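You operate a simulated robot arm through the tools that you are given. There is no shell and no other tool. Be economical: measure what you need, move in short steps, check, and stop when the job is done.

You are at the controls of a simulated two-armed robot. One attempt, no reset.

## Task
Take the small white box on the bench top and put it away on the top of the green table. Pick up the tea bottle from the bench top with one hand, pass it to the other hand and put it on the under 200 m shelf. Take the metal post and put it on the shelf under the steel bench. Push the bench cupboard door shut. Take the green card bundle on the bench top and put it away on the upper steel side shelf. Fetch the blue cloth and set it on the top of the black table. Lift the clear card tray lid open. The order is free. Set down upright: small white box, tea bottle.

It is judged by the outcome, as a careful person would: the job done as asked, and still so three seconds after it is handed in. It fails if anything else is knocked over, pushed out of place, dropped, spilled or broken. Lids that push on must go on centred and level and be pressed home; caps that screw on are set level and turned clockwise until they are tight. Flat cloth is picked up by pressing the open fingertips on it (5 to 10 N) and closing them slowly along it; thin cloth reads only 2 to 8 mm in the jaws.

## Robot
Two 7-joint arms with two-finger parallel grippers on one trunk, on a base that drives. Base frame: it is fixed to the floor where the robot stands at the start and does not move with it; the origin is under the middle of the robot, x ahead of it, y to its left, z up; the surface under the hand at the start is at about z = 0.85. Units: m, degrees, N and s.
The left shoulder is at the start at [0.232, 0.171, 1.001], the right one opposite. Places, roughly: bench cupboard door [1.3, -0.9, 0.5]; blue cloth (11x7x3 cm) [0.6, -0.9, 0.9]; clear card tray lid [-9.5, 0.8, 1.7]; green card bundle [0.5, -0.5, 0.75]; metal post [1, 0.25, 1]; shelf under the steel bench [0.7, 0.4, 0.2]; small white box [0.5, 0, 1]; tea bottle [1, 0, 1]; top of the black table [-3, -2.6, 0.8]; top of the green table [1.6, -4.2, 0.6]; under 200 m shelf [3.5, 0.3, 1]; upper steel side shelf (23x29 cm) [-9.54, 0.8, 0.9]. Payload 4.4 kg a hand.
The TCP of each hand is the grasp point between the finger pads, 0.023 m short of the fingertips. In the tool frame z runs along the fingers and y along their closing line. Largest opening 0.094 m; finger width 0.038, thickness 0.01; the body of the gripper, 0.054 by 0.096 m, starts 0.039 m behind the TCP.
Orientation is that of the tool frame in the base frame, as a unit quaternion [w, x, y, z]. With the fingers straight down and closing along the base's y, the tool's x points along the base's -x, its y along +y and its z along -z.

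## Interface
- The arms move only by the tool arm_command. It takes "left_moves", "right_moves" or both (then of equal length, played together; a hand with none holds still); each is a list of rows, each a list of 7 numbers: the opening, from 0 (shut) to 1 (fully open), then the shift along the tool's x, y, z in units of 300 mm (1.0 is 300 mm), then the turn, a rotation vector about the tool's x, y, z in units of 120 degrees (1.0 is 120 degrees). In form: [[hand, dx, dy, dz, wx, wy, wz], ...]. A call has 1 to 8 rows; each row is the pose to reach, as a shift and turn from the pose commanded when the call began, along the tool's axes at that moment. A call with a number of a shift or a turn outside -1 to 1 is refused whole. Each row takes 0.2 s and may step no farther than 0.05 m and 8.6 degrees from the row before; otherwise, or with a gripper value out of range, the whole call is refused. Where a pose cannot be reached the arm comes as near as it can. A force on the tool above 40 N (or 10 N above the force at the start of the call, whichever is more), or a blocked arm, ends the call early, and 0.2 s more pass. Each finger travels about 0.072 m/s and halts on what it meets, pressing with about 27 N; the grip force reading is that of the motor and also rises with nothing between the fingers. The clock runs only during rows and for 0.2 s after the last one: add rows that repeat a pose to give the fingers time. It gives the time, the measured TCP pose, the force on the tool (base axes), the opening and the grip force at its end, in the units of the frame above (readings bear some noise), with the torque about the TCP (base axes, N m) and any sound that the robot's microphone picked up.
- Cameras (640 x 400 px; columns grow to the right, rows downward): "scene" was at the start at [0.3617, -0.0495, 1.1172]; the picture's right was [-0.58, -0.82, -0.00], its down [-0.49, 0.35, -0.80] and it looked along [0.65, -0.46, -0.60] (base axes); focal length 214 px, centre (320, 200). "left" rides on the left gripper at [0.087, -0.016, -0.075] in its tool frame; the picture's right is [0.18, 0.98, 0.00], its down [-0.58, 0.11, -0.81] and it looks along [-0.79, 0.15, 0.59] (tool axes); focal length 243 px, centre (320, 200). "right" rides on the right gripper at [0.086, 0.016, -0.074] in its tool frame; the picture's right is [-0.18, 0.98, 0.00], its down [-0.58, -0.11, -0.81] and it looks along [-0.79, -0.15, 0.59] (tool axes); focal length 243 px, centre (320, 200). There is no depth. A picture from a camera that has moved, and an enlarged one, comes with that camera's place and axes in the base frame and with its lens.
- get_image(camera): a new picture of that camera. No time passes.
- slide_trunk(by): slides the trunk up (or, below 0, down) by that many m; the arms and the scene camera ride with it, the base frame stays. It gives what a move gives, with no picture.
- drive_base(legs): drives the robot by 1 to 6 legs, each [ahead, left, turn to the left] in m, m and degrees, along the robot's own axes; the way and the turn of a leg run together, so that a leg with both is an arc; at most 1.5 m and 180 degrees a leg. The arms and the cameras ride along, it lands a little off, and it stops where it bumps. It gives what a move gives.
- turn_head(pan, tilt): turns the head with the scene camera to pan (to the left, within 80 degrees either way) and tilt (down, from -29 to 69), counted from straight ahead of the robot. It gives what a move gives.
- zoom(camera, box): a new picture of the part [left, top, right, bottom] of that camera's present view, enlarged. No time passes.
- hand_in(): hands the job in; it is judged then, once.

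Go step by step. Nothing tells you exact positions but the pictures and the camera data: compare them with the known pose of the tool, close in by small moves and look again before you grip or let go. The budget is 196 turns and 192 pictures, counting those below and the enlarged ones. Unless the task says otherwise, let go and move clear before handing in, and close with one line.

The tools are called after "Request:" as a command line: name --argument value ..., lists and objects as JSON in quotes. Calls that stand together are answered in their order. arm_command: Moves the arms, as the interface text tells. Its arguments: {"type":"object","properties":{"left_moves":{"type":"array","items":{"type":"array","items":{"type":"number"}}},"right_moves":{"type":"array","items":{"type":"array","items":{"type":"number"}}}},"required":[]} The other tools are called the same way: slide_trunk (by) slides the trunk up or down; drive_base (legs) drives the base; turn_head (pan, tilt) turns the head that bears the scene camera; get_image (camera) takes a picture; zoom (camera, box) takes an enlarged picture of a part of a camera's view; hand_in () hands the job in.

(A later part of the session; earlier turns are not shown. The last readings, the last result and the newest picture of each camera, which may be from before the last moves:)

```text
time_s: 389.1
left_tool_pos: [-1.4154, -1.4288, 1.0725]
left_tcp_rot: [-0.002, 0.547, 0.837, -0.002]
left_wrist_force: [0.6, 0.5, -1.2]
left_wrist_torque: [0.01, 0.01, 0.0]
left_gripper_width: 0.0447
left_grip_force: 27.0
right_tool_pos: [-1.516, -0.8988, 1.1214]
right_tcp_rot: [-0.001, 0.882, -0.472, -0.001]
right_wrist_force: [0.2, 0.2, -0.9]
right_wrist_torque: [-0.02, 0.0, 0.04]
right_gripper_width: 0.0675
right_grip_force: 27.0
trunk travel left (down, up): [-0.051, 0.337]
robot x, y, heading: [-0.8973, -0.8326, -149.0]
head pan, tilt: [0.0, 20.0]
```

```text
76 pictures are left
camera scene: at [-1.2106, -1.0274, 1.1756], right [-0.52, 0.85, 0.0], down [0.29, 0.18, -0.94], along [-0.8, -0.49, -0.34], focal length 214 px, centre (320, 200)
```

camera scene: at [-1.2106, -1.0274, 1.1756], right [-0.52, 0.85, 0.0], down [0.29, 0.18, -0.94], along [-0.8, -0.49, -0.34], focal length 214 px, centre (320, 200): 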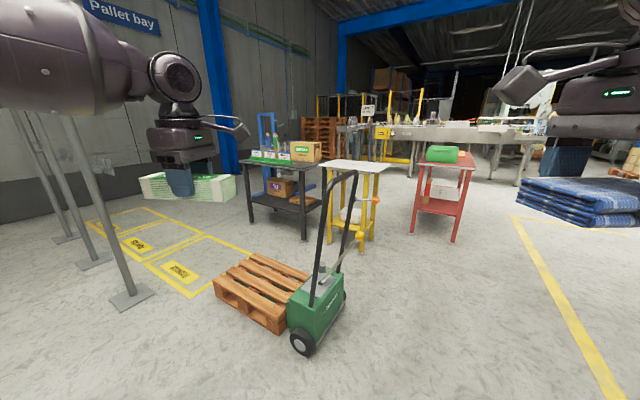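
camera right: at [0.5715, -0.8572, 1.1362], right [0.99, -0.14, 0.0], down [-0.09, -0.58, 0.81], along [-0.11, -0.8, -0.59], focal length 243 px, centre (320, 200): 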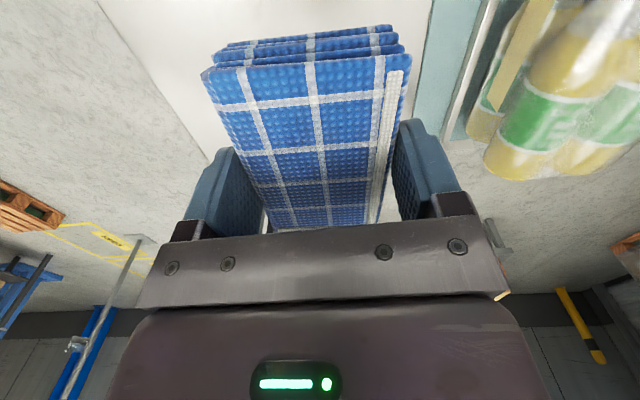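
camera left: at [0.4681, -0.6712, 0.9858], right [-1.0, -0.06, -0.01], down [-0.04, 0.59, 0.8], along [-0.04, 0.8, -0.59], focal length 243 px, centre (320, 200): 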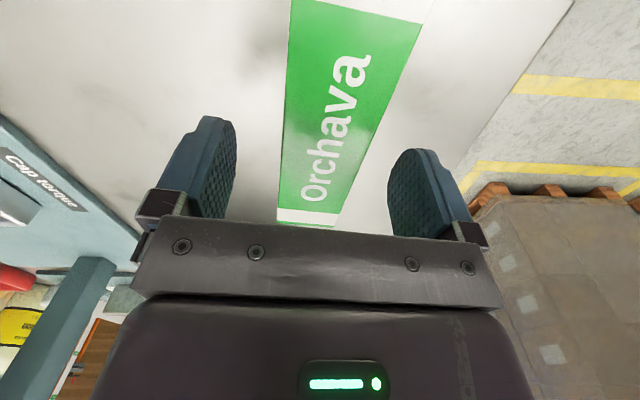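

Request:
zoom --camera "scene" --box '[220, 110, 400, 240]'

```text
3.08 times, centred on (310, 175) of scene
camera zoom: at [-1.2106, -1.0274, 1.1756], right [-0.52, 0.85, 0.0], down [0.29, 0.18, -0.94], along [-0.8, -0.49, -0.34], focal length 660 px, centre (351, 277)
```

zoom: 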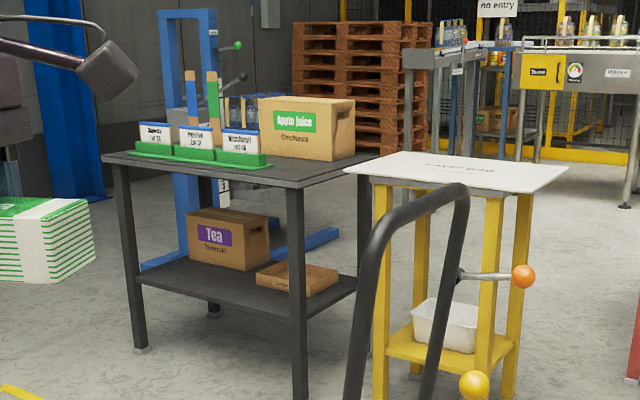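

The black table's clear spot is its north-east corner, near (-2.76, -2.2). Pallet, cart and yellow table crowd it, so I'll go round to the north and look from there.

Request:
drive_base --legs '[[0, 0, -31], [1.5, 0, 0], [0, 0, 85]]'

Request:
turn_head --pan 0 --tilt 35

Request:
get_image --camera "scene"

```text
time_s: 401.6
left_tool_pos: [-2.2562, -1.6016, 1.0722]
left_tcp_rot: [-0.002, 0.126, 0.992, -0.003]
left_wrist_force: [-0.1, 0.5, -1.1]
left_wrist_torque: [0.01, 0.03, 0.03]
left_gripper_width: 0.0446
left_grip_force: 27.2
right_tool_pos: [-2.7343, -1.3513, 1.1207]
right_tcp_rot: [0.0, 0.999, -0.04, -0.001]
right_wrist_force: [0.0, -0.5, 0.5]
right_wrist_torque: [-0.03, 0.01, 0.01]
right_gripper_width: 0.0674
right_grip_force: 27.4
trunk travel left (down, up): [-0.051, 0.337]
robot x, y, heading: [-2.3977, -0.8254, -96.9]
head pan, tilt: [0.0, 20.0]
```

```text
time_s: 402.4
left_tool_pos: [-2.2572, -1.6019, 1.0729]
left_tcp_rot: [-0.001, 0.126, 0.992, -0.003]
left_wrist_force: [0.2, -0.3, -2.1]
left_wrist_torque: [-0.04, 0.06, 0.0]
left_gripper_width: 0.0446
left_grip_force: 27.0
right_tool_pos: [-2.7357, -1.352, 1.1208]
right_tcp_rot: [0.0, 0.999, -0.039, -0.001]
right_wrist_force: [0.0, 0.5, -1.2]
right_wrist_torque: [0.0, -0.02, 0.02]
right_gripper_width: 0.0673
right_grip_force: 27.0
trunk travel left (down, up): [-0.051, 0.337]
robot x, y, heading: [-2.3981, -0.8292, -96.9]
head pan, tilt: [0.0, 35.0]
```

```text
74 pictures are left
camera scene: at [-2.4449, -1.185, 1.1519], right [-0.99, 0.12, 0.0], down [0.07, 0.57, -0.82], along [-0.1, -0.81, -0.57], focal length 214 px, centre (320, 200)
```

scene: 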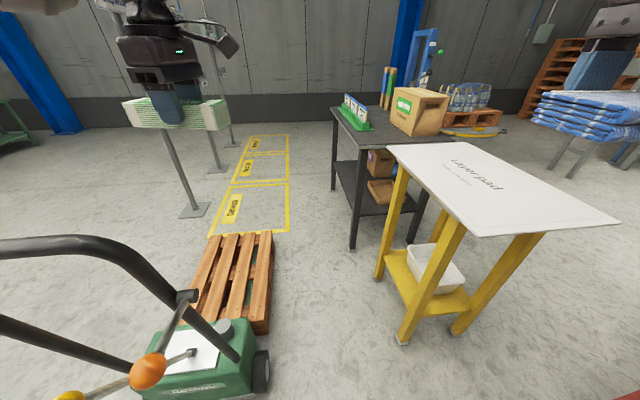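

The way in from the north and east is too narrow. I'll take the long way round the sign poles to the south side, raising the bundle hand first.

Request:
arm_command --left_moves '[[0, 0, 0, -0.15, 0, 0, 0], [0, 0, 0, -0.3, 0, 0, 0], [0, 0, 0, -0.45, 0, 0, 0], [0, 0, 0, -0.6, 0, 0, 0]]'

Request:
drive_base --legs '[[0, 0, 97], [1.4, 0, 0], [0, 0, -90], [1.5, 0, 0], [1.5, 0, 0], [1.1, 0, 0]]'

Request:
turn_head --pan -60 --tilt 20

Request:
get_image --camera "scene"

```text
time_s: 403.4
left_tool_pos: [-2.2343, -1.5775, 1.2381]
left_tcp_rot: [-0.001, 0.127, 0.992, -0.004]
left_wrist_force: [0.4, 0.6, -2.1]
left_wrist_torque: [-0.01, 0.03, -0.02]
left_gripper_width: 0.0446
left_grip_force: 27.1
left hand out of reach, approached as far as the arm can: row 3, 4
right_tool_pos: [-2.7351, -1.3518, 1.1231]
right_tcp_rot: [0.001, 0.999, -0.039, -0.001]
right_wrist_force: [0.4, -0.1, -0.3]
right_wrist_torque: [0.01, -0.01, 0.01]
right_gripper_width: 0.0673
right_grip_force: 27.3
trunk travel left (down, up): [-0.051, 0.337]
robot x, y, heading: [-2.3947, -0.8221, -96.9]
head pan, tilt: [0.0, 35.0]
```

```text
time_s: 436.7
left_tool_pos: [-0.5929, -5.4961, 1.2393]
left_tcp_rot: [0.0, 0.05, 0.999, 0.003]
left_wrist_force: [0.4, 8.1, -0.6]
left_wrist_torque: [-0.82, 0.11, 0.23]
left_gripper_width: 0.0445
left_grip_force: 27.3
right_tool_pos: [-1.1221, -5.3576, 1.1219]
right_tcp_rot: [-0.001, 0.999, 0.038, 0.0]
right_wrist_force: [-0.1, 0.2, -0.3]
right_wrist_torque: [-0.03, 0.0, 0.01]
right_gripper_width: 0.0672
right_grip_force: 26.8
trunk travel left (down, up): [-0.051, 0.337]
robot x, y, heading: [-0.8729, -4.7871, -88.0]
head pan, tilt: [0.0, 35.0]
stopped in leg 6: the force on the tool passed its limit at 192 N (the readings are from after the stop); the commanded pose is now the measured one
```

```text
time_s: 438.0
left_tool_pos: [-0.5931, -5.4968, 1.2383]
left_tcp_rot: [0.0, 0.05, 0.999, 0.004]
left_wrist_force: [1.7, 10.3, 4.0]
left_wrist_torque: [-1.23, 0.09, 0.37]
left_gripper_width: 0.0447
left_grip_force: 26.9
right_tool_pos: [-1.1226, -5.3583, 1.1222]
right_tcp_rot: [0.0, 0.999, 0.038, 0.0]
right_wrist_force: [0.4, 0.1, -0.4]
right_wrist_torque: [0.0, -0.01, 0.03]
right_gripper_width: 0.0673
right_grip_force: 26.4
trunk travel left (down, up): [-0.051, 0.337]
robot x, y, heading: [-0.8747, -4.7851, -87.8]
head pan, tilt: [-60.0, 20.0]
```

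```text
73 pictures are left
camera scene: at [-0.9425, -5.1071, 1.1763], right [-0.53, 0.85, 0.0], down [0.29, 0.18, -0.94], along [-0.8, -0.5, -0.34], focal length 214 px, centre (320, 200)
```

scene: 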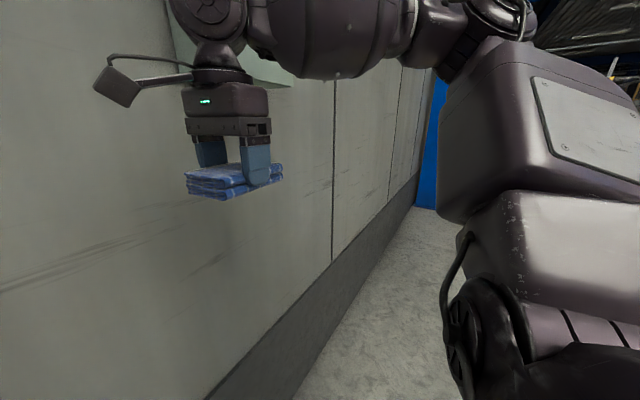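

The left hand touched the wall because I forgot how far the arms reach ahead. I'll back off and check that the bundle is intact.

Request:
drive_base --legs '[[-0.3, 0, 0]]'

Request:
get_image --camera "left"

Request:
turn_head --pan 35 --tilt 10

Request:
get_image --camera "scene"

```text
time_s: 440.1
left_tool_pos: [-0.604, -5.1951, 1.2361]
left_tcp_rot: [0.001, 0.048, 0.999, 0.004]
left_wrist_force: [-0.3, 0.0, -1.5]
left_wrist_torque: [-0.02, 0.04, 0.02]
left_gripper_width: 0.0448
left_grip_force: 27.0
right_tool_pos: [-1.1323, -5.0571, 1.1196]
right_tcp_rot: [-0.001, 0.999, 0.04, 0.001]
right_wrist_force: [-0.3, 0.0, -0.6]
right_wrist_torque: [0.03, 0.01, 0.02]
right_gripper_width: 0.0674
right_grip_force: 26.9
trunk travel left (down, up): [-0.051, 0.337]
robot x, y, heading: [-0.8843, -4.4801, -87.8]
head pan, tilt: [-60.0, 20.0]
```

```text
72 pictures are left
camera left: at [-0.6902, -5.2025, 1.3114], right [-0.09, 1.0, 0.01], down [0.59, 0.04, 0.81], along [0.8, 0.08, -0.59], focal length 243 px, centre (320, 200)
```

left: 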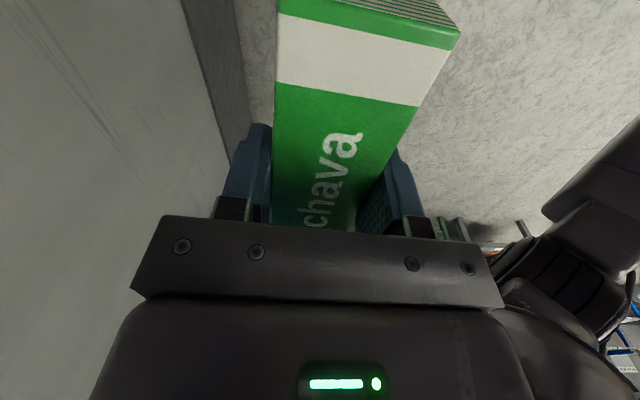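

```text
time_s: 441.8
left_tool_pos: [-0.6029, -5.1957, 1.2373]
left_tcp_rot: [0.001, 0.048, 0.999, 0.005]
left_wrist_force: [-0.5, -0.4, -1.7]
left_wrist_torque: [-0.03, 0.02, 0.02]
left_gripper_width: 0.0448
left_grip_force: 26.9
right_tool_pos: [-1.1318, -5.0582, 1.1205]
right_tcp_rot: [-0.002, 0.999, 0.039, 0.0]
right_wrist_force: [0.1, -0.2, -1.1]
right_wrist_torque: [0.03, -0.02, -0.01]
right_gripper_width: 0.0672
right_grip_force: 26.7
trunk travel left (down, up): [-0.051, 0.337]
robot x, y, heading: [-0.8826, -4.4798, -87.8]
head pan, tilt: [35.0, 10.0]
```

```text
71 pictures are left
camera scene: at [-0.8184, -4.8304, 1.192], right [-0.8, -0.6, 0.0], down [-0.1, 0.14, -0.98], along [0.59, -0.78, -0.17], focal length 214 px, centre (320, 200)
```

scene: 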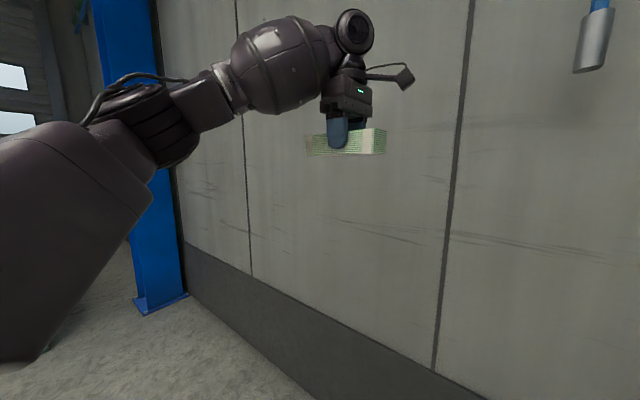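

The bundle is intact. I'll turn away from pole and wall, stretch both arms forward to make the robot narrower, and check the width.

Request:
drive_base --legs '[[0, 0, 88]]'

Request:
arm_command --right_moves '[[0, 0, 0.12, 0.03, 0, 0, 0], [0, 0, 0.24, 0.06, 0, 0, 0], [0, 0, 0.36, 0.1, 0, 0, 0], [0, 0, 0.48, 0.13, 0, 0, 0], [0, 0, 0.6, 0.16, 0, 0, 0], [0, 0, 0.73, 0.2, 0, 0, 0]]' --left_moves '[[0, 0, -0.06, 0.07, 0, 0, 0], [0, 0, -0.11, 0.14, 0, 0, 0], [0, 0, -0.17, 0.2, 0, 0, 0], [0, 0, -0.22, 0.27, 0, 0, 0], [0, 0, -0.28, 0.33, 0, 0, 0], [0, 0, -0.33, 0.4, 0, 0, 0]]'

Request:
turn_head --pan -50 --tilt 15

Request:
get_image --camera "scene"

Request:
turn_head --pan 50 --tilt 15

Request:
get_image --camera "scene"

```text
time_s: 445.9
left_tool_pos: [-0.1606, -4.2348, 1.2373]
left_tcp_rot: [-0.002, -0.655, 0.755, 0.003]
left_wrist_force: [0.5, 0.1, -1.2]
left_wrist_torque: [-0.02, 0.02, -0.02]
left_gripper_width: 0.0446
left_grip_force: 27.1
right_tool_pos: [-0.3208, -4.7579, 1.1208]
right_tcp_rot: [-0.001, 0.694, 0.72, 0.0]
right_wrist_force: [0.2, 0.6, -0.8]
right_wrist_torque: [0.02, 0.01, 0.0]
right_gripper_width: 0.0672
right_grip_force: 26.8
trunk travel left (down, up): [-0.051, 0.337]
robot x, y, heading: [-0.8863, -4.4839, -0.5]
head pan, tilt: [35.0, 10.0]
```

```text
time_s: 447.3
left_tool_pos: [-0.1046, -4.2179, 1.1179]
left_tcp_rot: [-0.005, -0.656, 0.755, 0.005]
left_wrist_force: [0.5, 0.2, -2.4]
left_wrist_torque: [-0.06, 0.05, -0.01]
left_gripper_width: 0.0445
left_grip_force: 27.5
left hand out of reach, approached as far as the arm can: row 1, 2, 3, 4, 5, 6
right_tool_pos: [-0.0993, -4.7496, 1.0563]
right_tcp_rot: [-0.002, 0.695, 0.719, -0.002]
right_wrist_force: [1.0, 0.0, -1.0]
right_wrist_torque: [-0.01, 0.06, -0.04]
right_gripper_width: 0.0674
right_grip_force: 27.1
trunk travel left (down, up): [-0.051, 0.337]
robot x, y, heading: [-0.8839, -4.4831, -0.1]
head pan, tilt: [35.0, 10.0]
```

```text
time_s: 448.9
left_tool_pos: [-0.1073, -4.2196, 1.1231]
left_tcp_rot: [-0.003, -0.655, 0.755, 0.003]
left_wrist_force: [0.6, -0.5, -2.3]
left_wrist_torque: [-0.02, 0.01, 0.0]
left_gripper_width: 0.0445
left_grip_force: 26.2
right_tool_pos: [-0.1028, -4.7491, 1.0584]
right_tcp_rot: [0.001, 0.695, 0.719, -0.001]
right_wrist_force: [-0.3, -0.6, -0.8]
right_wrist_torque: [-0.01, -0.02, 0.01]
right_gripper_width: 0.0674
right_grip_force: 27.0
trunk travel left (down, up): [-0.051, 0.337]
robot x, y, heading: [-0.88, -4.4844, -0.2]
head pan, tilt: [-50.0, 15.0]
```

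```text
70 pictures are left
camera scene: at [-0.5515, -4.5559, 1.1838], right [-0.77, -0.64, 0.0], down [-0.17, 0.2, -0.97], along [0.62, -0.74, -0.26], focal length 214 px, centre (320, 200)
```

scene: 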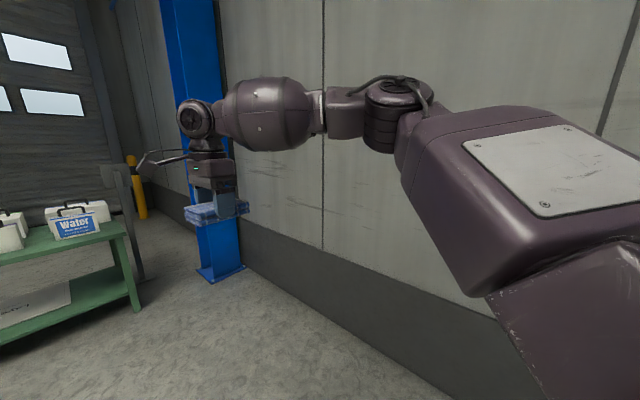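

```text
time_s: 450.7
left_tool_pos: [-0.1086, -4.219, 1.1245]
left_tcp_rot: [-0.003, -0.656, 0.755, 0.004]
left_wrist_force: [0.2, -0.4, -0.4]
left_wrist_torque: [0.04, 0.04, -0.02]
left_gripper_width: 0.045
left_grip_force: 27.5
right_tool_pos: [-0.1017, -4.7495, 1.0579]
right_tcp_rot: [0.0, 0.695, 0.719, 0.0]
right_wrist_force: [0.1, -1.3, 0.2]
right_wrist_torque: [-0.01, 0.02, 0.01]
right_gripper_width: 0.0674
right_grip_force: 27.4
trunk travel left (down, up): [-0.051, 0.337]
robot x, y, heading: [-0.8807, -4.4841, -0.1]
head pan, tilt: [50.0, 15.0]
```

```text
69 pictures are left
camera scene: at [-0.5507, -4.4129, 1.1838], right [0.76, -0.65, 0.0], down [-0.17, -0.2, -0.97], along [0.63, 0.74, -0.26], focal length 214 px, centre (320, 200)
```

scene: 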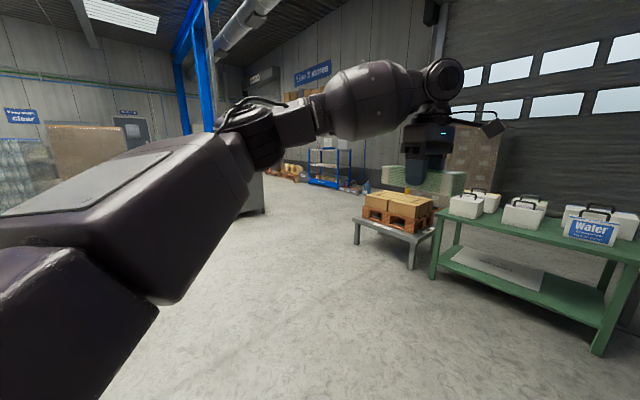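

The wheels sit only about ±0.16 m from the axis, so the base is slim and the gap north of the black table fits it after all. I'll go back up that way.

Request:
drive_base --legs '[[0, 0, 90], [1.5, -0.1, 0], [1.5, 0, 0], [0.75, 0, 0], [0, 0, 90], [1.5, 0, 0]]'

Request:
turn_head --pan 20 --tilt 30

Request:
get_image --camera "scene"

```text
refused: leg 2 is longer than a leg can be; nothing moved
```

```text
time_s: 451.6
left_tool_pos: [-0.1071, -4.2194, 1.1237]
left_tcp_rot: [-0.003, -0.656, 0.755, 0.003]
left_wrist_force: [0.0, 0.3, -2.1]
left_wrist_torque: [-0.01, -0.01, -0.01]
left_gripper_width: 0.0449
left_grip_force: 26.5
right_tool_pos: [-0.1029, -4.7495, 1.0594]
right_tcp_rot: [0.0, 0.695, 0.719, 0.0]
right_wrist_force: [0.5, -0.1, -0.5]
right_wrist_torque: [0.01, 0.01, 0.03]
right_gripper_width: 0.0672
right_grip_force: 26.7
trunk travel left (down, up): [-0.051, 0.337]
robot x, y, heading: [-0.8818, -4.4828, -0.3]
head pan, tilt: [20.0, 30.0]
```

```text
68 pictures are left
camera scene: at [-0.526, -4.4535, 1.1597], right [0.34, -0.94, 0.0], down [-0.47, -0.17, -0.87], along [0.82, 0.29, -0.5], focal length 214 px, centre (320, 200)
```

scene: 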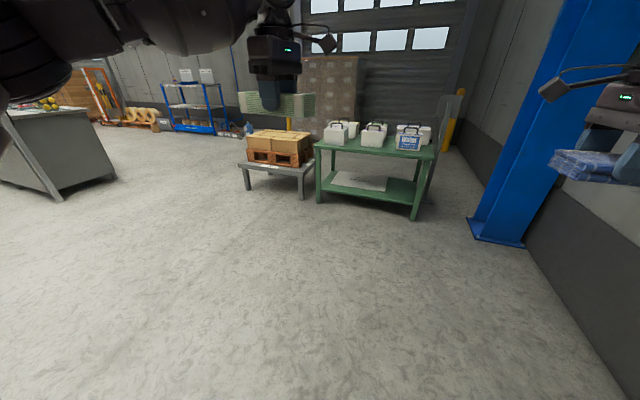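

Request:
drive_base --legs '[[0, 0, 90], [1.3, -0.1, 0], [1.5, 0, 0], [0.95, 0, 0], [0, 0, 90], [1.5, 0, 0]]'

Request:
turn_head --pan 40 --tilt 35

Request:
get_image --camera "scene"

```text
time_s: 484.4
left_tool_pos: [-3.0636, -1.0686, 1.123]
left_tcp_rot: [0.004, 0.742, 0.67, 0.003]
left_wrist_force: [0.7, 0.7, -1.2]
left_wrist_torque: [0.03, 0.0, -0.01]
left_gripper_width: 0.0446
left_grip_force: 26.6
right_tool_pos: [-3.0911, -0.5386, 1.0588]
right_tcp_rot: [0.0, 0.733, -0.681, 0.001]
right_wrist_force: [0.3, 0.1, -1.0]
right_wrist_torque: [0.02, -0.01, -0.04]
right_gripper_width: 0.0674
right_grip_force: 27.1
trunk travel left (down, up): [-0.051, 0.337]
robot x, y, heading: [-2.2994, -0.7729, -177.8]
head pan, tilt: [20.0, 30.0]
```

```text
time_s: 485.2
left_tool_pos: [-3.0641, -1.0686, 1.1213]
left_tcp_rot: [0.003, 0.742, 0.671, 0.003]
left_wrist_force: [-0.2, 0.5, -1.9]
left_wrist_torque: [0.03, 0.02, 0.0]
left_gripper_width: 0.0446
left_grip_force: 27.1
right_tool_pos: [-3.09, -0.539, 1.0594]
right_tcp_rot: [0.0, 0.733, -0.68, 0.002]
right_wrist_force: [0.3, -0.6, -1.0]
right_wrist_torque: [-0.02, -0.04, -0.01]
right_gripper_width: 0.0675
right_grip_force: 27.3
trunk travel left (down, up): [-0.051, 0.337]
robot x, y, heading: [-2.304, -0.7726, -178.1]
head pan, tilt: [40.0, 35.0]
```

```text
67 pictures are left
camera scene: at [-2.6405, -0.8409, 1.1518], right [-0.67, 0.74, 0.0], down [0.43, 0.38, -0.82], along [-0.61, -0.55, -0.57], focal length 214 px, centre (320, 200)
```

scene: 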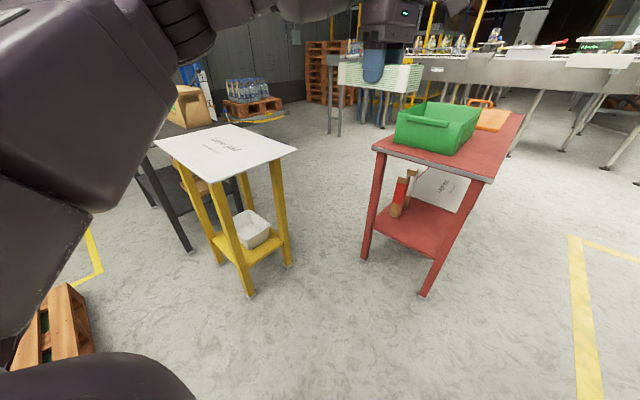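

Request:
drive_base --legs '[[0.23, 0, 0], [0, 0, 88]]'

Request:
turn_head --pan 0 --tilt 50

Request:
get_image --camera "scene"

```text
time_s: 490.6
left_tool_pos: [-2.2809, -1.5622, 1.1221]
left_tcp_rot: [0.0, 0.08, 0.997, 0.004]
left_wrist_force: [-1.3, 0.1, -1.4]
left_wrist_torque: [0.02, -0.02, 0.01]
left_gripper_width: 0.0444
left_grip_force: 26.9
right_tool_pos: [-2.8111, -1.556, 1.0605]
right_tcp_rot: [-0.001, 1.0, 0.007, 0.001]
right_wrist_force: [0.2, 0.2, -0.7]
right_wrist_torque: [0.0, 0.01, 0.0]
right_gripper_width: 0.0671
right_grip_force: 26.7
trunk travel left (down, up): [-0.051, 0.337]
robot x, y, heading: [-2.5306, -0.7786, -91.2]
head pan, tilt: [40.0, 35.0]
```

```text
time_s: 491.7
left_tool_pos: [-2.2811, -1.5621, 1.1227]
left_tcp_rot: [0.001, 0.08, 0.997, 0.004]
left_wrist_force: [-0.4, 0.5, -1.4]
left_wrist_torque: [0.01, 0.04, 0.01]
left_gripper_width: 0.0446
left_grip_force: 27.1
right_tool_pos: [-2.8109, -1.5575, 1.0589]
right_tcp_rot: [-0.001, 1.0, 0.008, -0.001]
right_wrist_force: [-1.3, -0.2, -0.3]
right_wrist_torque: [-0.01, -0.01, -0.02]
right_gripper_width: 0.0673
right_grip_force: 26.5
trunk travel left (down, up): [-0.051, 0.337]
robot x, y, heading: [-2.5288, -0.7776, -91.5]
head pan, tilt: [0.0, 50.0]
```

```text
66 pictures are left
camera scene: at [-2.5407, -1.1315, 1.1301], right [-1.0, 0.02, 0.0], down [0.02, 0.77, -0.64], along [-0.02, -0.64, -0.77], focal length 214 px, centre (320, 200)
```

scene: 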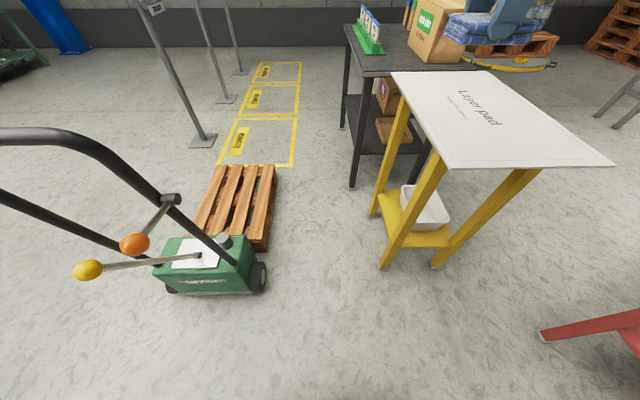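

The way between cart and yellow table is clear for the base. I'll drive in so the right hand comes over the black table's free corner at about (-2.85, -2.15).

Request:
drive_base --legs '[[0.35, 0, 0]]'

Request:
drive_base --legs '[[0.22, 0, 0]]'

Request:
turn_head --pan -10 --tilt 35

Request:
get_image --camera "scene"

Request:
get_image --camera "right"

```text
time_s: 494.0
left_tool_pos: [-2.2862, -1.9078, 1.1233]
left_tcp_rot: [0.0, 0.077, 0.997, 0.004]
left_wrist_force: [-0.2, 0.3, -1.1]
left_wrist_torque: [0.01, 0.02, -0.01]
left_gripper_width: 0.0448
left_grip_force: 26.7
right_tool_pos: [-2.8155, -1.9052, 1.0594]
right_tcp_rot: [-0.001, 1.0, 0.01, 0.0]
right_wrist_force: [0.7, 0.4, 0.2]
right_wrist_torque: [0.02, -0.02, 0.05]
right_gripper_width: 0.0673
right_grip_force: 26.7
trunk travel left (down, up): [-0.051, 0.337]
robot x, y, heading: [-2.5372, -1.1272, -90.9]
head pan, tilt: [0.0, 50.0]
```

```text
time_s: 495.6
left_tool_pos: [-2.2882, -2.1247, 1.1229]
left_tcp_rot: [0.0, 0.077, 0.997, 0.005]
left_wrist_force: [-0.4, -0.9, -1.0]
left_wrist_torque: [0.01, 0.0, 0.02]
left_gripper_width: 0.0448
left_grip_force: 27.0
right_tool_pos: [-2.8175, -2.1227, 1.0591]
right_tcp_rot: [-0.001, 1.0, 0.012, 0.001]
right_wrist_force: [0.1, -1.2, -1.2]
right_wrist_torque: [0.02, -0.02, 0.03]
right_gripper_width: 0.0674
right_grip_force: 26.8
trunk travel left (down, up): [-0.051, 0.337]
robot x, y, heading: [-2.543, -1.3444, -91.1]
head pan, tilt: [0.0, 50.0]
```

```text
time_s: 496.4
left_tool_pos: [-2.2887, -2.124, 1.1223]
left_tcp_rot: [0.001, 0.076, 0.997, 0.005]
left_wrist_force: [-0.2, 0.0, -1.8]
left_wrist_torque: [-0.05, 0.01, 0.01]
left_gripper_width: 0.0445
left_grip_force: 26.8
right_tool_pos: [-2.8178, -2.1228, 1.0596]
right_tcp_rot: [0.0, 1.0, 0.012, 0.0]
right_wrist_force: [-0.8, 0.8, -0.1]
right_wrist_torque: [0.01, -0.02, -0.03]
right_gripper_width: 0.0673
right_grip_force: 26.9
trunk travel left (down, up): [-0.051, 0.337]
robot x, y, heading: [-2.5421, -1.3469, -91.0]
head pan, tilt: [-10.0, 35.0]
```

```text
65 pictures are left
camera scene: at [-2.5657, -1.7051, 1.1518], right [-0.98, 0.19, 0.0], down [0.11, 0.56, -0.82], along [-0.16, -0.8, -0.57], focal length 214 px, centre (320, 200)
```

scene: 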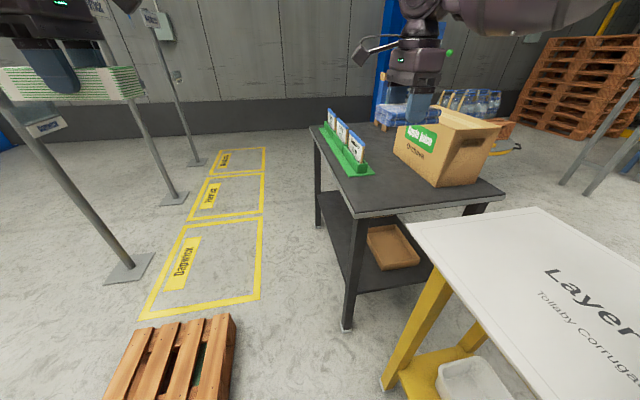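

```text
64 pictures are left
camera right: at [-2.731, -2.1377, 1.1343], right [-0.16, -0.99, 0.0], down [-0.58, 0.09, 0.81], along [-0.8, 0.13, -0.59], focal length 243 px, centre (320, 200)
```

right: 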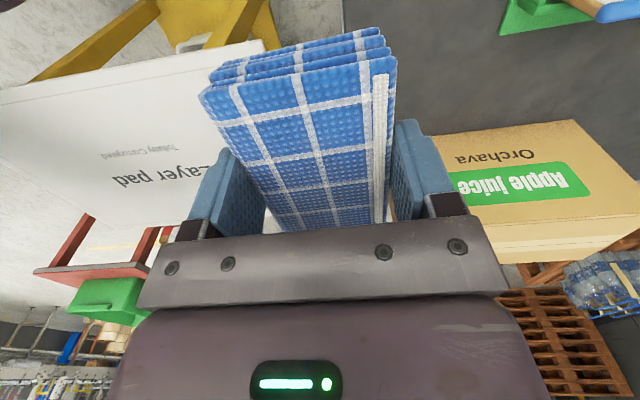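

The table is lower than listed (z≈0.74) and a bit further away, with the free spot centred near (-2.92, -2.28). I'll edge a little further in.

Request:
drive_base --legs '[[0, -0.035, 0], [0.12, 0, 0]]'

Request:
arm_command --right_moves '[[0, -0.1, 0.06, 0, 0, 0, 0], [0, -0.2, 0.12, 0.05, 0, 0, 0], [0, -0.23, 0.15, 0.18, 0, 0, 0], [0, -0.23, 0.15, 0.33, 0, 0, 0], [0, -0.23, 0.15, 0.48, 0, 0, 0], [0, -0.23, 0.15, 0.6, 0, 0, 0]]'

Request:
get_image --camera "scene"

Request:
get_image --camera "right"

```text
time_s: 498.2
left_tool_pos: [-2.3257, -2.2431, 1.1227]
left_tcp_rot: [0.0, 0.077, 0.997, 0.004]
left_wrist_force: [0.2, -0.3, -2.1]
left_wrist_torque: [0.03, 0.02, -0.01]
left_gripper_width: 0.0444
left_grip_force: 27.8
right_tool_pos: [-2.8555, -2.2414, 1.0594]
right_tcp_rot: [-0.001, 1.0, 0.012, 0.0]
right_wrist_force: [-1.2, -0.5, -1.2]
right_wrist_torque: [0.01, 0.0, 0.01]
right_gripper_width: 0.0671
right_grip_force: 27.0
trunk travel left (down, up): [-0.051, 0.337]
robot x, y, heading: [-2.5803, -1.4638, -91.1]
head pan, tilt: [-10.0, 35.0]
```

```text
time_s: 499.6
left_tool_pos: [-2.325, -2.2435, 1.1217]
left_tcp_rot: [0.0, 0.077, 0.997, 0.005]
left_wrist_force: [0.2, -0.2, -1.7]
left_wrist_torque: [0.05, 0.01, 0.0]
left_gripper_width: 0.0446
left_grip_force: 27.1
right_tool_pos: [-2.922, -2.2893, 0.8762]
right_tcp_rot: [-0.001, 1.0, 0.011, 0.0]
right_wrist_force: [-0.4, -1.0, -0.9]
right_wrist_torque: [-0.02, -0.01, 0.03]
right_gripper_width: 0.0674
right_grip_force: 26.9
trunk travel left (down, up): [-0.051, 0.337]
robot x, y, heading: [-2.5804, -1.4633, -91.0]
head pan, tilt: [-10.0, 35.0]
```

```text
63 pictures are left
camera scene: at [-2.6032, -1.8249, 1.1514], right [-0.98, 0.19, 0.0], down [0.11, 0.56, -0.82], along [-0.16, -0.8, -0.57], focal length 214 px, centre (320, 200)
```

scene: 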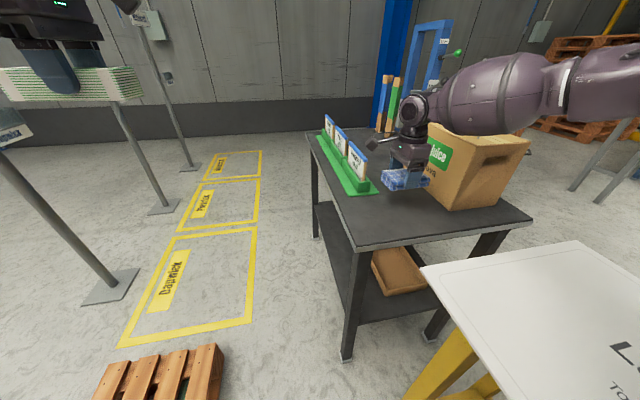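

```text
62 pictures are left
camera right: at [-2.8356, -2.3038, 0.9516], right [-0.16, -0.99, 0.0], down [-0.58, 0.09, 0.81], along [-0.8, 0.13, -0.59], focal length 243 px, centre (320, 200)
```

right: 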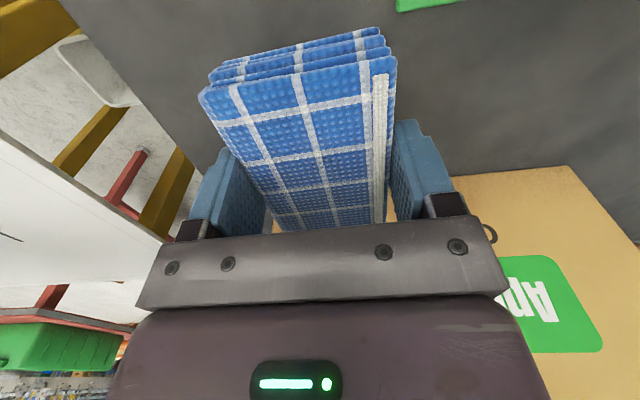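

Request:
arm_command --right_moves '[[0, 0, 0, 0.13, 0, 0, 0], [0, 0, 0, 0.25, 0, 0, 0], [0, 0, 0, 0.3, 0, 0, 0], [0, 0, 0, 0.33, 0, 0, 0], [0, 0, 0, 0.35, 0, 0, 0]]'

Request:
zoom --camera "scene" --box '[300, 80, 560, 260]'

```text
time_s: 500.5
left_tool_pos: [-2.3233, -2.2409, 1.1248]
left_tcp_rot: [0.0, 0.077, 0.997, 0.004]
left_wrist_force: [0.8, -1.0, -2.0]
left_wrist_torque: [0.05, -0.01, 0.01]
left_gripper_width: 0.0445
left_grip_force: 27.2
right_tool_pos: [-2.9315, -2.2887, 0.81]
right_tcp_rot: [0.011, 1.0, 0.009, 0.001]
right_wrist_force: [-1.5, 9.2, 22.1]
right_wrist_torque: [0.53, 0.28, -0.06]
right_gripper_width: 0.0675
right_grip_force: 27.6
right hand out of reach, approached as far as the arm can: row 2, 3, 4
trunk travel left (down, up): [-0.051, 0.337]
robot x, y, heading: [-2.5789, -1.4636, -91.0]
head pan, tilt: [-10.0, 35.0]
stopped in row 4 (right hand): the force on the tool passed its limit at 45 N (the readings are from after the stop); the commanded pose is now the measured one
```

```text
2.22 times, centred on (430, 170) of scene
camera zoom: at [-2.6022, -1.8219, 1.1532], right [-0.98, 0.19, 0.0], down [0.11, 0.56, -0.82], along [-0.16, -0.8, -0.57], focal length 477 px, centre (76, 267)
```

zoom: 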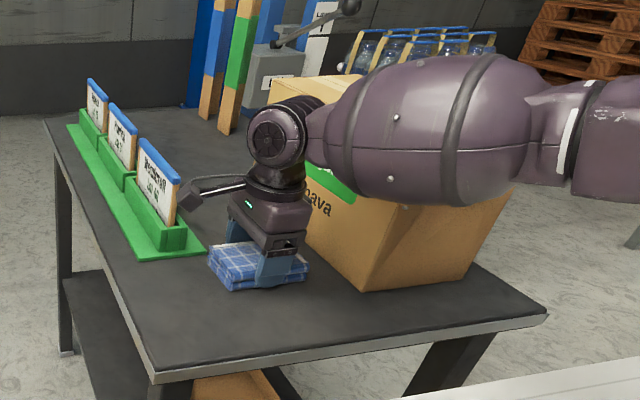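

Request:
arm_command --right_moves '[[0, 0, 0, -0.005, 0, 0, 0], [0.72, 0, 0, -0.005, 0, 0, 0], [0.85, 0, 0, -0.005, 0, 0, 0], [1, 0, 0, -0.005, 0, 0, 0], [1, 0, 0, -0.005, 0, 0, 0]]'

Request:
zoom --camera "scene" --box '[300, 80, 560, 260]'

Request:
get_image --camera "right"

```text
time_s: 501.7
left_tool_pos: [-2.3244, -2.2436, 1.1214]
left_tcp_rot: [0.001, 0.077, 0.997, 0.005]
left_wrist_force: [-0.8, 0.3, -1.8]
left_wrist_torque: [-0.01, 0.01, -0.01]
left_gripper_width: 0.0447
left_grip_force: 28.0
right_tool_pos: [-2.9306, -2.2893, 0.8048]
right_tcp_rot: [0.007, 1.0, 0.009, 0.0]
right_wrist_force: [0.7, -0.4, 0.4]
right_wrist_torque: [-0.03, 0.0, -0.01]
right_gripper_width: 0.0941
right_grip_force: 0.0
trunk travel left (down, up): [-0.051, 0.337]
robot x, y, heading: [-2.5801, -1.4637, -91.0]
head pan, tilt: [-10.0, 35.0]
```

```text
2.22 times, centred on (430, 170) of scene
camera zoom: at [-2.6029, -1.8244, 1.1517], right [-0.98, 0.19, 0.0], down [0.11, 0.56, -0.82], along [-0.16, -0.8, -0.57], focal length 477 px, centre (76, 267)
```

zoom: 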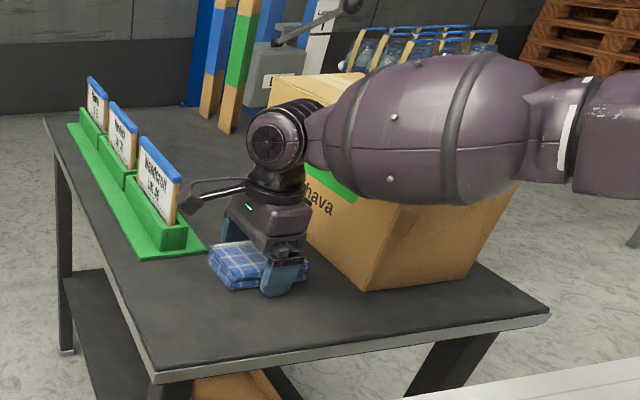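

```text
59 pictures are left
camera right: at [-2.8444, -2.3029, 0.8793], right [-0.17, -0.99, 0.01], down [-0.58, 0.11, 0.8], along [-0.79, 0.13, -0.59], focal length 243 px, centre (320, 200)
```

right: 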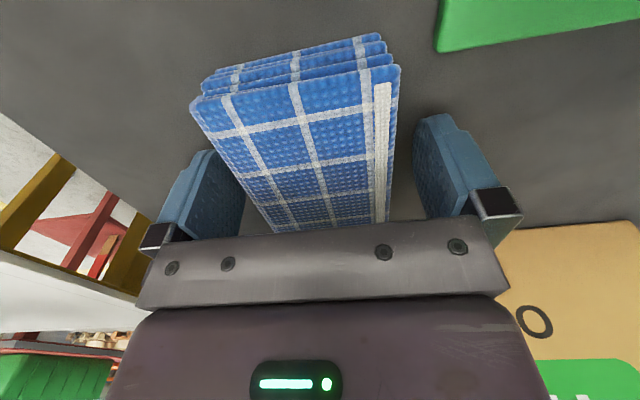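

The cloth rests on the table. I'll lift the hand straight up and back out.

Request:
arm_command --right_moves '[[1, 0, 0, -0.15, 0, 0, 0], [1, 0, 0, -0.3, 0, 0, 0], [1, 0, 0, -0.45, 0, 0, 0], [1, 0, 0, -0.6, 0, 0, 0], [1, 0, 0, -0.75, 0, 0, 0], [1, 0, 0, -0.9, 0, 0, 0]]'

Request:
drive_base --legs '[[-0.7, 0, 0]]'

Request:
get_image --camera "scene"

```text
time_s: 503.1
left_tool_pos: [-2.3246, -2.2427, 1.1235]
left_tcp_rot: [0.0, 0.077, 0.997, 0.005]
left_wrist_force: [0.2, 0.3, -1.8]
left_wrist_torque: [-0.01, 0.06, -0.04]
left_gripper_width: 0.0449
left_grip_force: 26.6
right_tool_pos: [-2.933, -2.285, 1.079]
right_tcp_rot: [0.008, 1.0, 0.01, 0.001]
right_wrist_force: [-0.1, -0.2, -0.5]
right_wrist_torque: [-0.01, 0.04, 0.0]
right_gripper_width: 0.094
right_grip_force: 0.0
trunk travel left (down, up): [-0.051, 0.337]
robot x, y, heading: [-2.5805, -1.4645, -90.9]
head pan, tilt: [-10.0, 35.0]
```

```text
time_s: 506.9
left_tool_pos: [-2.3098, -1.543, 1.1217]
left_tcp_rot: [0.0, 0.076, 0.997, 0.005]
left_wrist_force: [-0.6, -0.3, -1.9]
left_wrist_torque: [0.01, 0.04, 0.03]
left_gripper_width: 0.0448
left_grip_force: 26.8
right_tool_pos: [-2.9183, -1.5874, 1.0779]
right_tcp_rot: [0.007, 1.0, 0.011, 0.001]
right_wrist_force: [-0.5, 1.0, -0.1]
right_wrist_torque: [-0.06, 0.0, 0.02]
right_gripper_width: 0.0942
right_grip_force: 0.0
trunk travel left (down, up): [-0.051, 0.337]
robot x, y, heading: [-2.567, -0.7618, -90.6]
head pan, tilt: [-10.0, 35.0]
```

```text
58 pictures are left
camera scene: at [-2.59, -1.1242, 1.1518], right [-0.98, 0.19, 0.0], down [0.11, 0.56, -0.82], along [-0.15, -0.8, -0.57], focal length 214 px, centre (320, 200)
```

scene: 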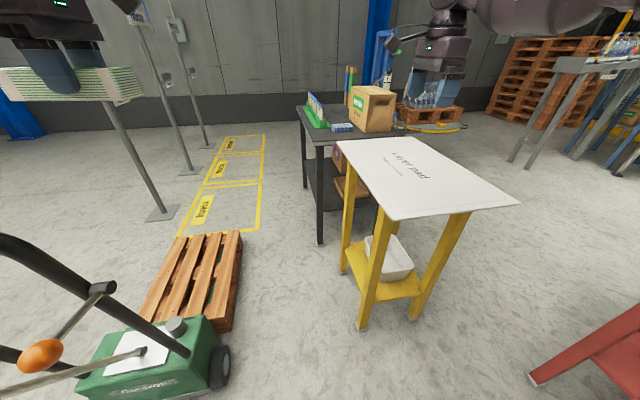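

The cloth is placed. Now I'll turn west and look for the way to the side shelf at (-9.5, 0.8).

Request:
drive_base --legs '[[0, 0, -100]]'

Request:
turn_head --pan 0 --tilt 10

Request:
get_image --camera "scene"

```text
time_s: 511.5
left_tool_pos: [-3.3756, -0.9007, 1.1232]
left_tcp_rot: [0.004, 0.806, 0.592, 0.002]
left_wrist_force: [-0.2, -0.3, -1.8]
left_wrist_torque: [0.02, -0.01, 0.03]
left_gripper_width: 0.0449
left_grip_force: 26.5
right_tool_pos: [-3.3279, -0.2928, 1.0782]
right_tcp_rot: [-0.006, -0.66, 0.752, 0.005]
right_wrist_force: [-0.2, 0.1, -0.1]
right_wrist_torque: [-0.02, 0.03, -0.03]
right_gripper_width: 0.094
right_grip_force: 0.1
trunk travel left (down, up): [-0.051, 0.337]
robot x, y, heading: [-2.5667, -0.7651, 170.5]
head pan, tilt: [-10.0, 35.0]
```

```text
time_s: 512.4
left_tool_pos: [-3.3757, -0.9006, 1.1236]
left_tcp_rot: [0.003, 0.806, 0.593, 0.003]
left_wrist_force: [0.3, -0.5, -0.8]
left_wrist_torque: [0.01, -0.01, 0.01]
left_gripper_width: 0.0446
left_grip_force: 27.2
right_tool_pos: [-3.328, -0.2925, 1.0777]
right_tcp_rot: [-0.005, -0.659, 0.752, 0.005]
right_wrist_force: [0.4, 0.4, 0.5]
right_wrist_torque: [0.03, 0.01, -0.03]
right_gripper_width: 0.0941
right_grip_force: 0.1
trunk travel left (down, up): [-0.051, 0.337]
robot x, y, heading: [-2.5666, -0.7643, 170.4]
head pan, tilt: [0.0, 10.0]
```

```text
57 pictures are left
camera scene: at [-2.9313, -0.7031, 1.1919], right [0.17, 0.99, 0.0], down [0.17, -0.03, -0.98], along [-0.97, 0.16, -0.17], focal length 214 px, centre (320, 200)
```

scene: 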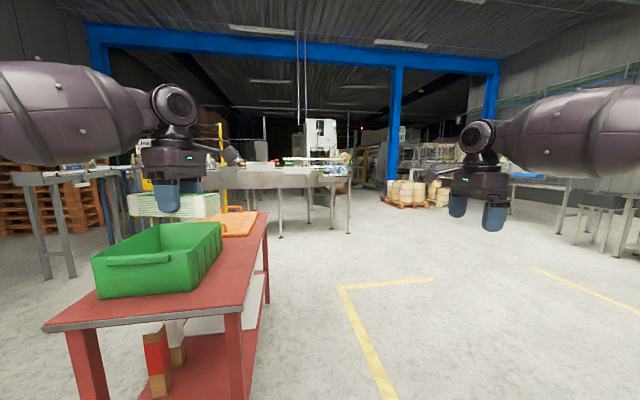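

Request:
drive_base --legs '[[0, 0, -21.5], [1.5, 0, 0], [1.5, 0, 0], [0.4, 0, 0], [0, 0, 31]]'

Request:
get_image --camera "scene"

```text
time_s: 531.5
left_tool_pos: [-6.2425, 0.6933, 1.122]
left_tcp_rot: [0.003, 0.754, 0.657, 0.002]
left_wrist_force: [0.0, 0.1, -1.2]
left_wrist_torque: [0.01, 0.0, 0.02]
left_gripper_width: 0.0448
left_grip_force: 27.1
right_tool_pos: [-6.2962, 1.3001, 1.078]
right_tcp_rot: [0.006, 0.72, -0.694, -0.004]
right_wrist_force: [0.0, -0.2, 0.0]
right_wrist_torque: [-0.05, -0.02, -0.01]
right_gripper_width: 0.094
right_grip_force: 0.0
trunk travel left (down, up): [-0.051, 0.337]
robot x, y, heading: [-5.4674, 0.9564, 180.0]
head pan, tilt: [0.0, 10.0]
```

```text
56 pictures are left
camera scene: at [-5.8374, 0.9616, 1.192], right [0.0, 1.0, 0.0], down [0.17, 0.0, -0.98], along [-0.98, 0.0, -0.17], focal length 214 px, centre (320, 200)
```

scene: 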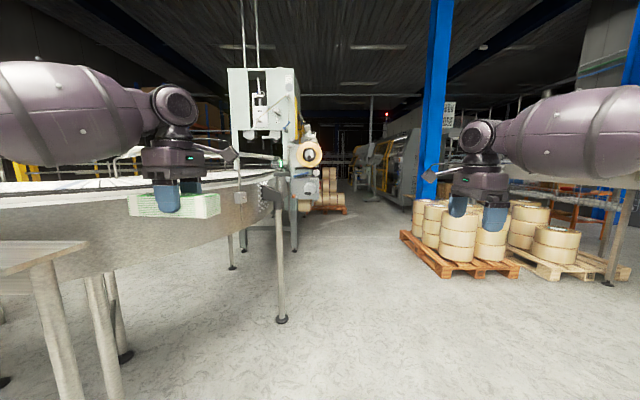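

Request:
zoom --camera "scene" --box '[210, 50, 370, 270]'

```text
1.82 times, centred on (290, 160) of scene
camera zoom: at [-5.8374, 0.9616, 1.192], right [0.0, 1.0, 0.0], down [0.17, 0.0, -0.98], along [-0.98, 0.0, -0.17], focal length 390 px, centre (374, 273)
```

zoom: 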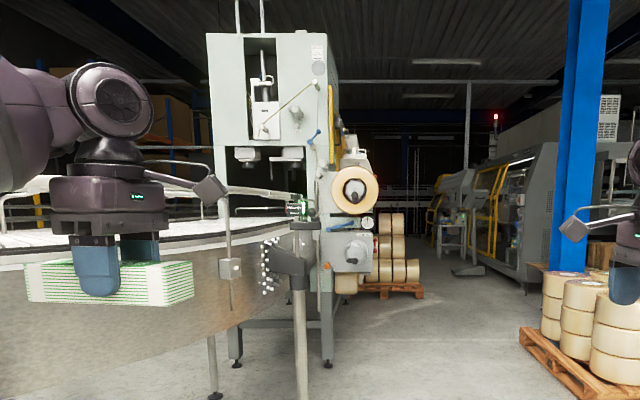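

Request:
drive_base --legs '[[0, -0.5, 0], [1.5, 0, 0], [0.9, 0, 0]]'

Request:
turn_head --pan 35 --tilt 5

Request:
get_image --camera "scene"

```text
time_s: 547.8
left_tool_pos: [-8.628, 1.1938, 1.1209]
left_tcp_rot: [0.008, 0.753, 0.658, 0.003]
left_wrist_force: [-0.1, 0.2, -1.9]
left_wrist_torque: [0.03, 0.02, -0.02]
left_gripper_width: 0.0446
left_grip_force: 27.2
right_tool_pos: [-8.6853, 1.7995, 1.074]
right_tcp_rot: [0.006, 0.721, -0.693, -0.002]
right_wrist_force: [0.6, 1.3, 0.3]
right_wrist_torque: [-0.01, 0.0, -0.02]
right_gripper_width: 0.0941
right_grip_force: 0.1
trunk travel left (down, up): [-0.051, 0.337]
robot x, y, heading: [-7.8577, 1.4615, -179.8]
head pan, tilt: [0.0, 10.0]
```

```text
time_s: 548.8
left_tool_pos: [-8.6265, 1.1948, 1.122]
left_tcp_rot: [0.006, 0.753, 0.658, 0.002]
left_wrist_force: [-0.7, -0.5, -1.6]
left_wrist_torque: [0.01, -0.02, 0.0]
left_gripper_width: 0.0448
left_grip_force: 27.0
right_tool_pos: [-8.6829, 1.8013, 1.0761]
right_tcp_rot: [0.007, 0.721, -0.693, -0.003]
right_wrist_force: [0.4, -0.2, -0.8]
right_wrist_torque: [-0.02, 0.01, 0.03]
right_gripper_width: 0.0939
right_grip_force: 0.0
trunk travel left (down, up): [-0.051, 0.337]
robot x, y, heading: [-7.855, 1.4587, -180.0]
head pan, tilt: [35.0, 5.0]
```

```text
54 pictures are left
camera scene: at [-8.2047, 1.4111, 1.2], right [-0.58, 0.82, 0.0], down [0.07, 0.05, -1.0], along [-0.81, -0.57, -0.09], focal length 214 px, centre (320, 200)
```

scene: 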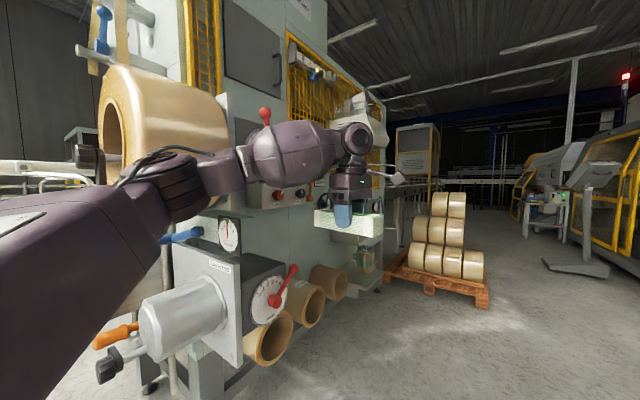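

Request:
arm_command --right_moves '[[1, 0, -0.15, 0, 0, 0, 0], [1, 0, -0.3, 0, 0, 0, 0], [1, 0, -0.45, 0, 0, 0, 0], [1, 0, -0.6, 0, 0, 0, 0], [1, 0, -0.7, 0, 0, 0, 0]]' --left_moves '[[0, 0, 0.12, 0, 0, 0, 0], [0, 0, 0.24, 0, 0, 0, 0], [0, 0, 0.36, 0, 0, 0, 0], [0, 0, 0.48, 0, 0, 0, 0], [0, 0, 0.56, 0, 0, 0, 0]]'

Request:
drive_base --legs '[[0, -0.4, 0], [1.45, 0, 0], [0, 0, 90]]'

Request:
turn_head --pan 0 --tilt 5

Request:
get_image --camera "scene"

```text
time_s: 550.2
left_tool_pos: [-8.4948, 1.3031, 1.1327]
left_tcp_rot: [0.016, 0.81, 0.586, -0.012]
left_wrist_force: [0.9, 0.8, -1.5]
left_wrist_torque: [0.0, -0.01, 0.03]
left_gripper_width: 0.0444
left_grip_force: 27.2
right_tool_pos: [-8.4014, 1.9259, 1.0725]
right_tcp_rot: [-0.014, -0.659, 0.752, 0.003]
right_wrist_force: [0.0, -0.7, -0.2]
right_wrist_torque: [-0.04, 0.04, -0.04]
right_gripper_width: 0.094
right_grip_force: 0.0
trunk travel left (down, up): [-0.051, 0.337]
robot x, y, heading: [-7.8533, 1.4626, 170.4]
head pan, tilt: [35.0, 5.0]
stopped in row 5 (left hand): the arm was blocked; the commanded pose is now the measured one
```

```text
time_s: 557.1
left_tool_pos: [-8.8882, 1.7468, 1.1221]
left_tcp_rot: [0.011, 0.81, 0.586, -0.002]
left_wrist_force: [0.7, 0.0, -2.1]
left_wrist_torque: [0.03, 0.03, -0.02]
left_gripper_width: 0.0446
left_grip_force: 26.7
right_tool_pos: [-8.7886, 2.3747, 1.0749]
right_tcp_rot: [-0.006, -0.656, 0.755, 0.004]
right_wrist_force: [0.2, -0.1, 0.2]
right_wrist_torque: [-0.02, -0.03, 0.03]
right_gripper_width: 0.094
right_grip_force: 0.1
trunk travel left (down, up): [-0.051, 0.337]
robot x, y, heading: [-8.2423, 1.9231, 169.8]
head pan, tilt: [35.0, 5.0]
stopped in leg 2: the robot was blocked; the commanded pose is now the measured one
```

```text
time_s: 558.1
left_tool_pos: [-8.8889, 1.7478, 1.1227]
left_tcp_rot: [0.011, 0.81, 0.586, -0.001]
left_wrist_force: [-0.1, 0.2, -1.6]
left_wrist_torque: [0.0, -0.02, -0.01]
left_gripper_width: 0.0447
left_grip_force: 27.2
right_tool_pos: [-8.7889, 2.3747, 1.0737]
right_tcp_rot: [-0.005, -0.655, 0.755, 0.003]
right_wrist_force: [-1.1, -0.5, 0.8]
right_wrist_torque: [0.0, -0.02, -0.02]
right_gripper_width: 0.0939
right_grip_force: 0.0
trunk travel left (down, up): [-0.051, 0.337]
robot x, y, heading: [-8.2392, 1.9254, 169.7]
head pan, tilt: [0.0, 5.0]
```

```text
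53 pictures are left
camera scene: at [-8.6039, 1.9883, 1.2001], right [0.17, 0.98, 0.0], down [0.09, -0.02, -1.0], along [-0.98, 0.17, -0.09], focal length 214 px, centre (320, 200)
```

scene: 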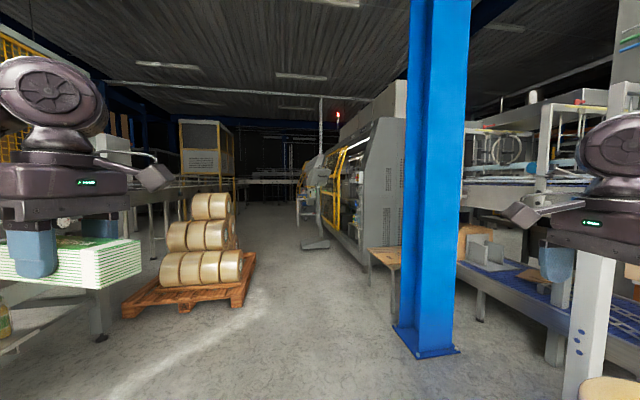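

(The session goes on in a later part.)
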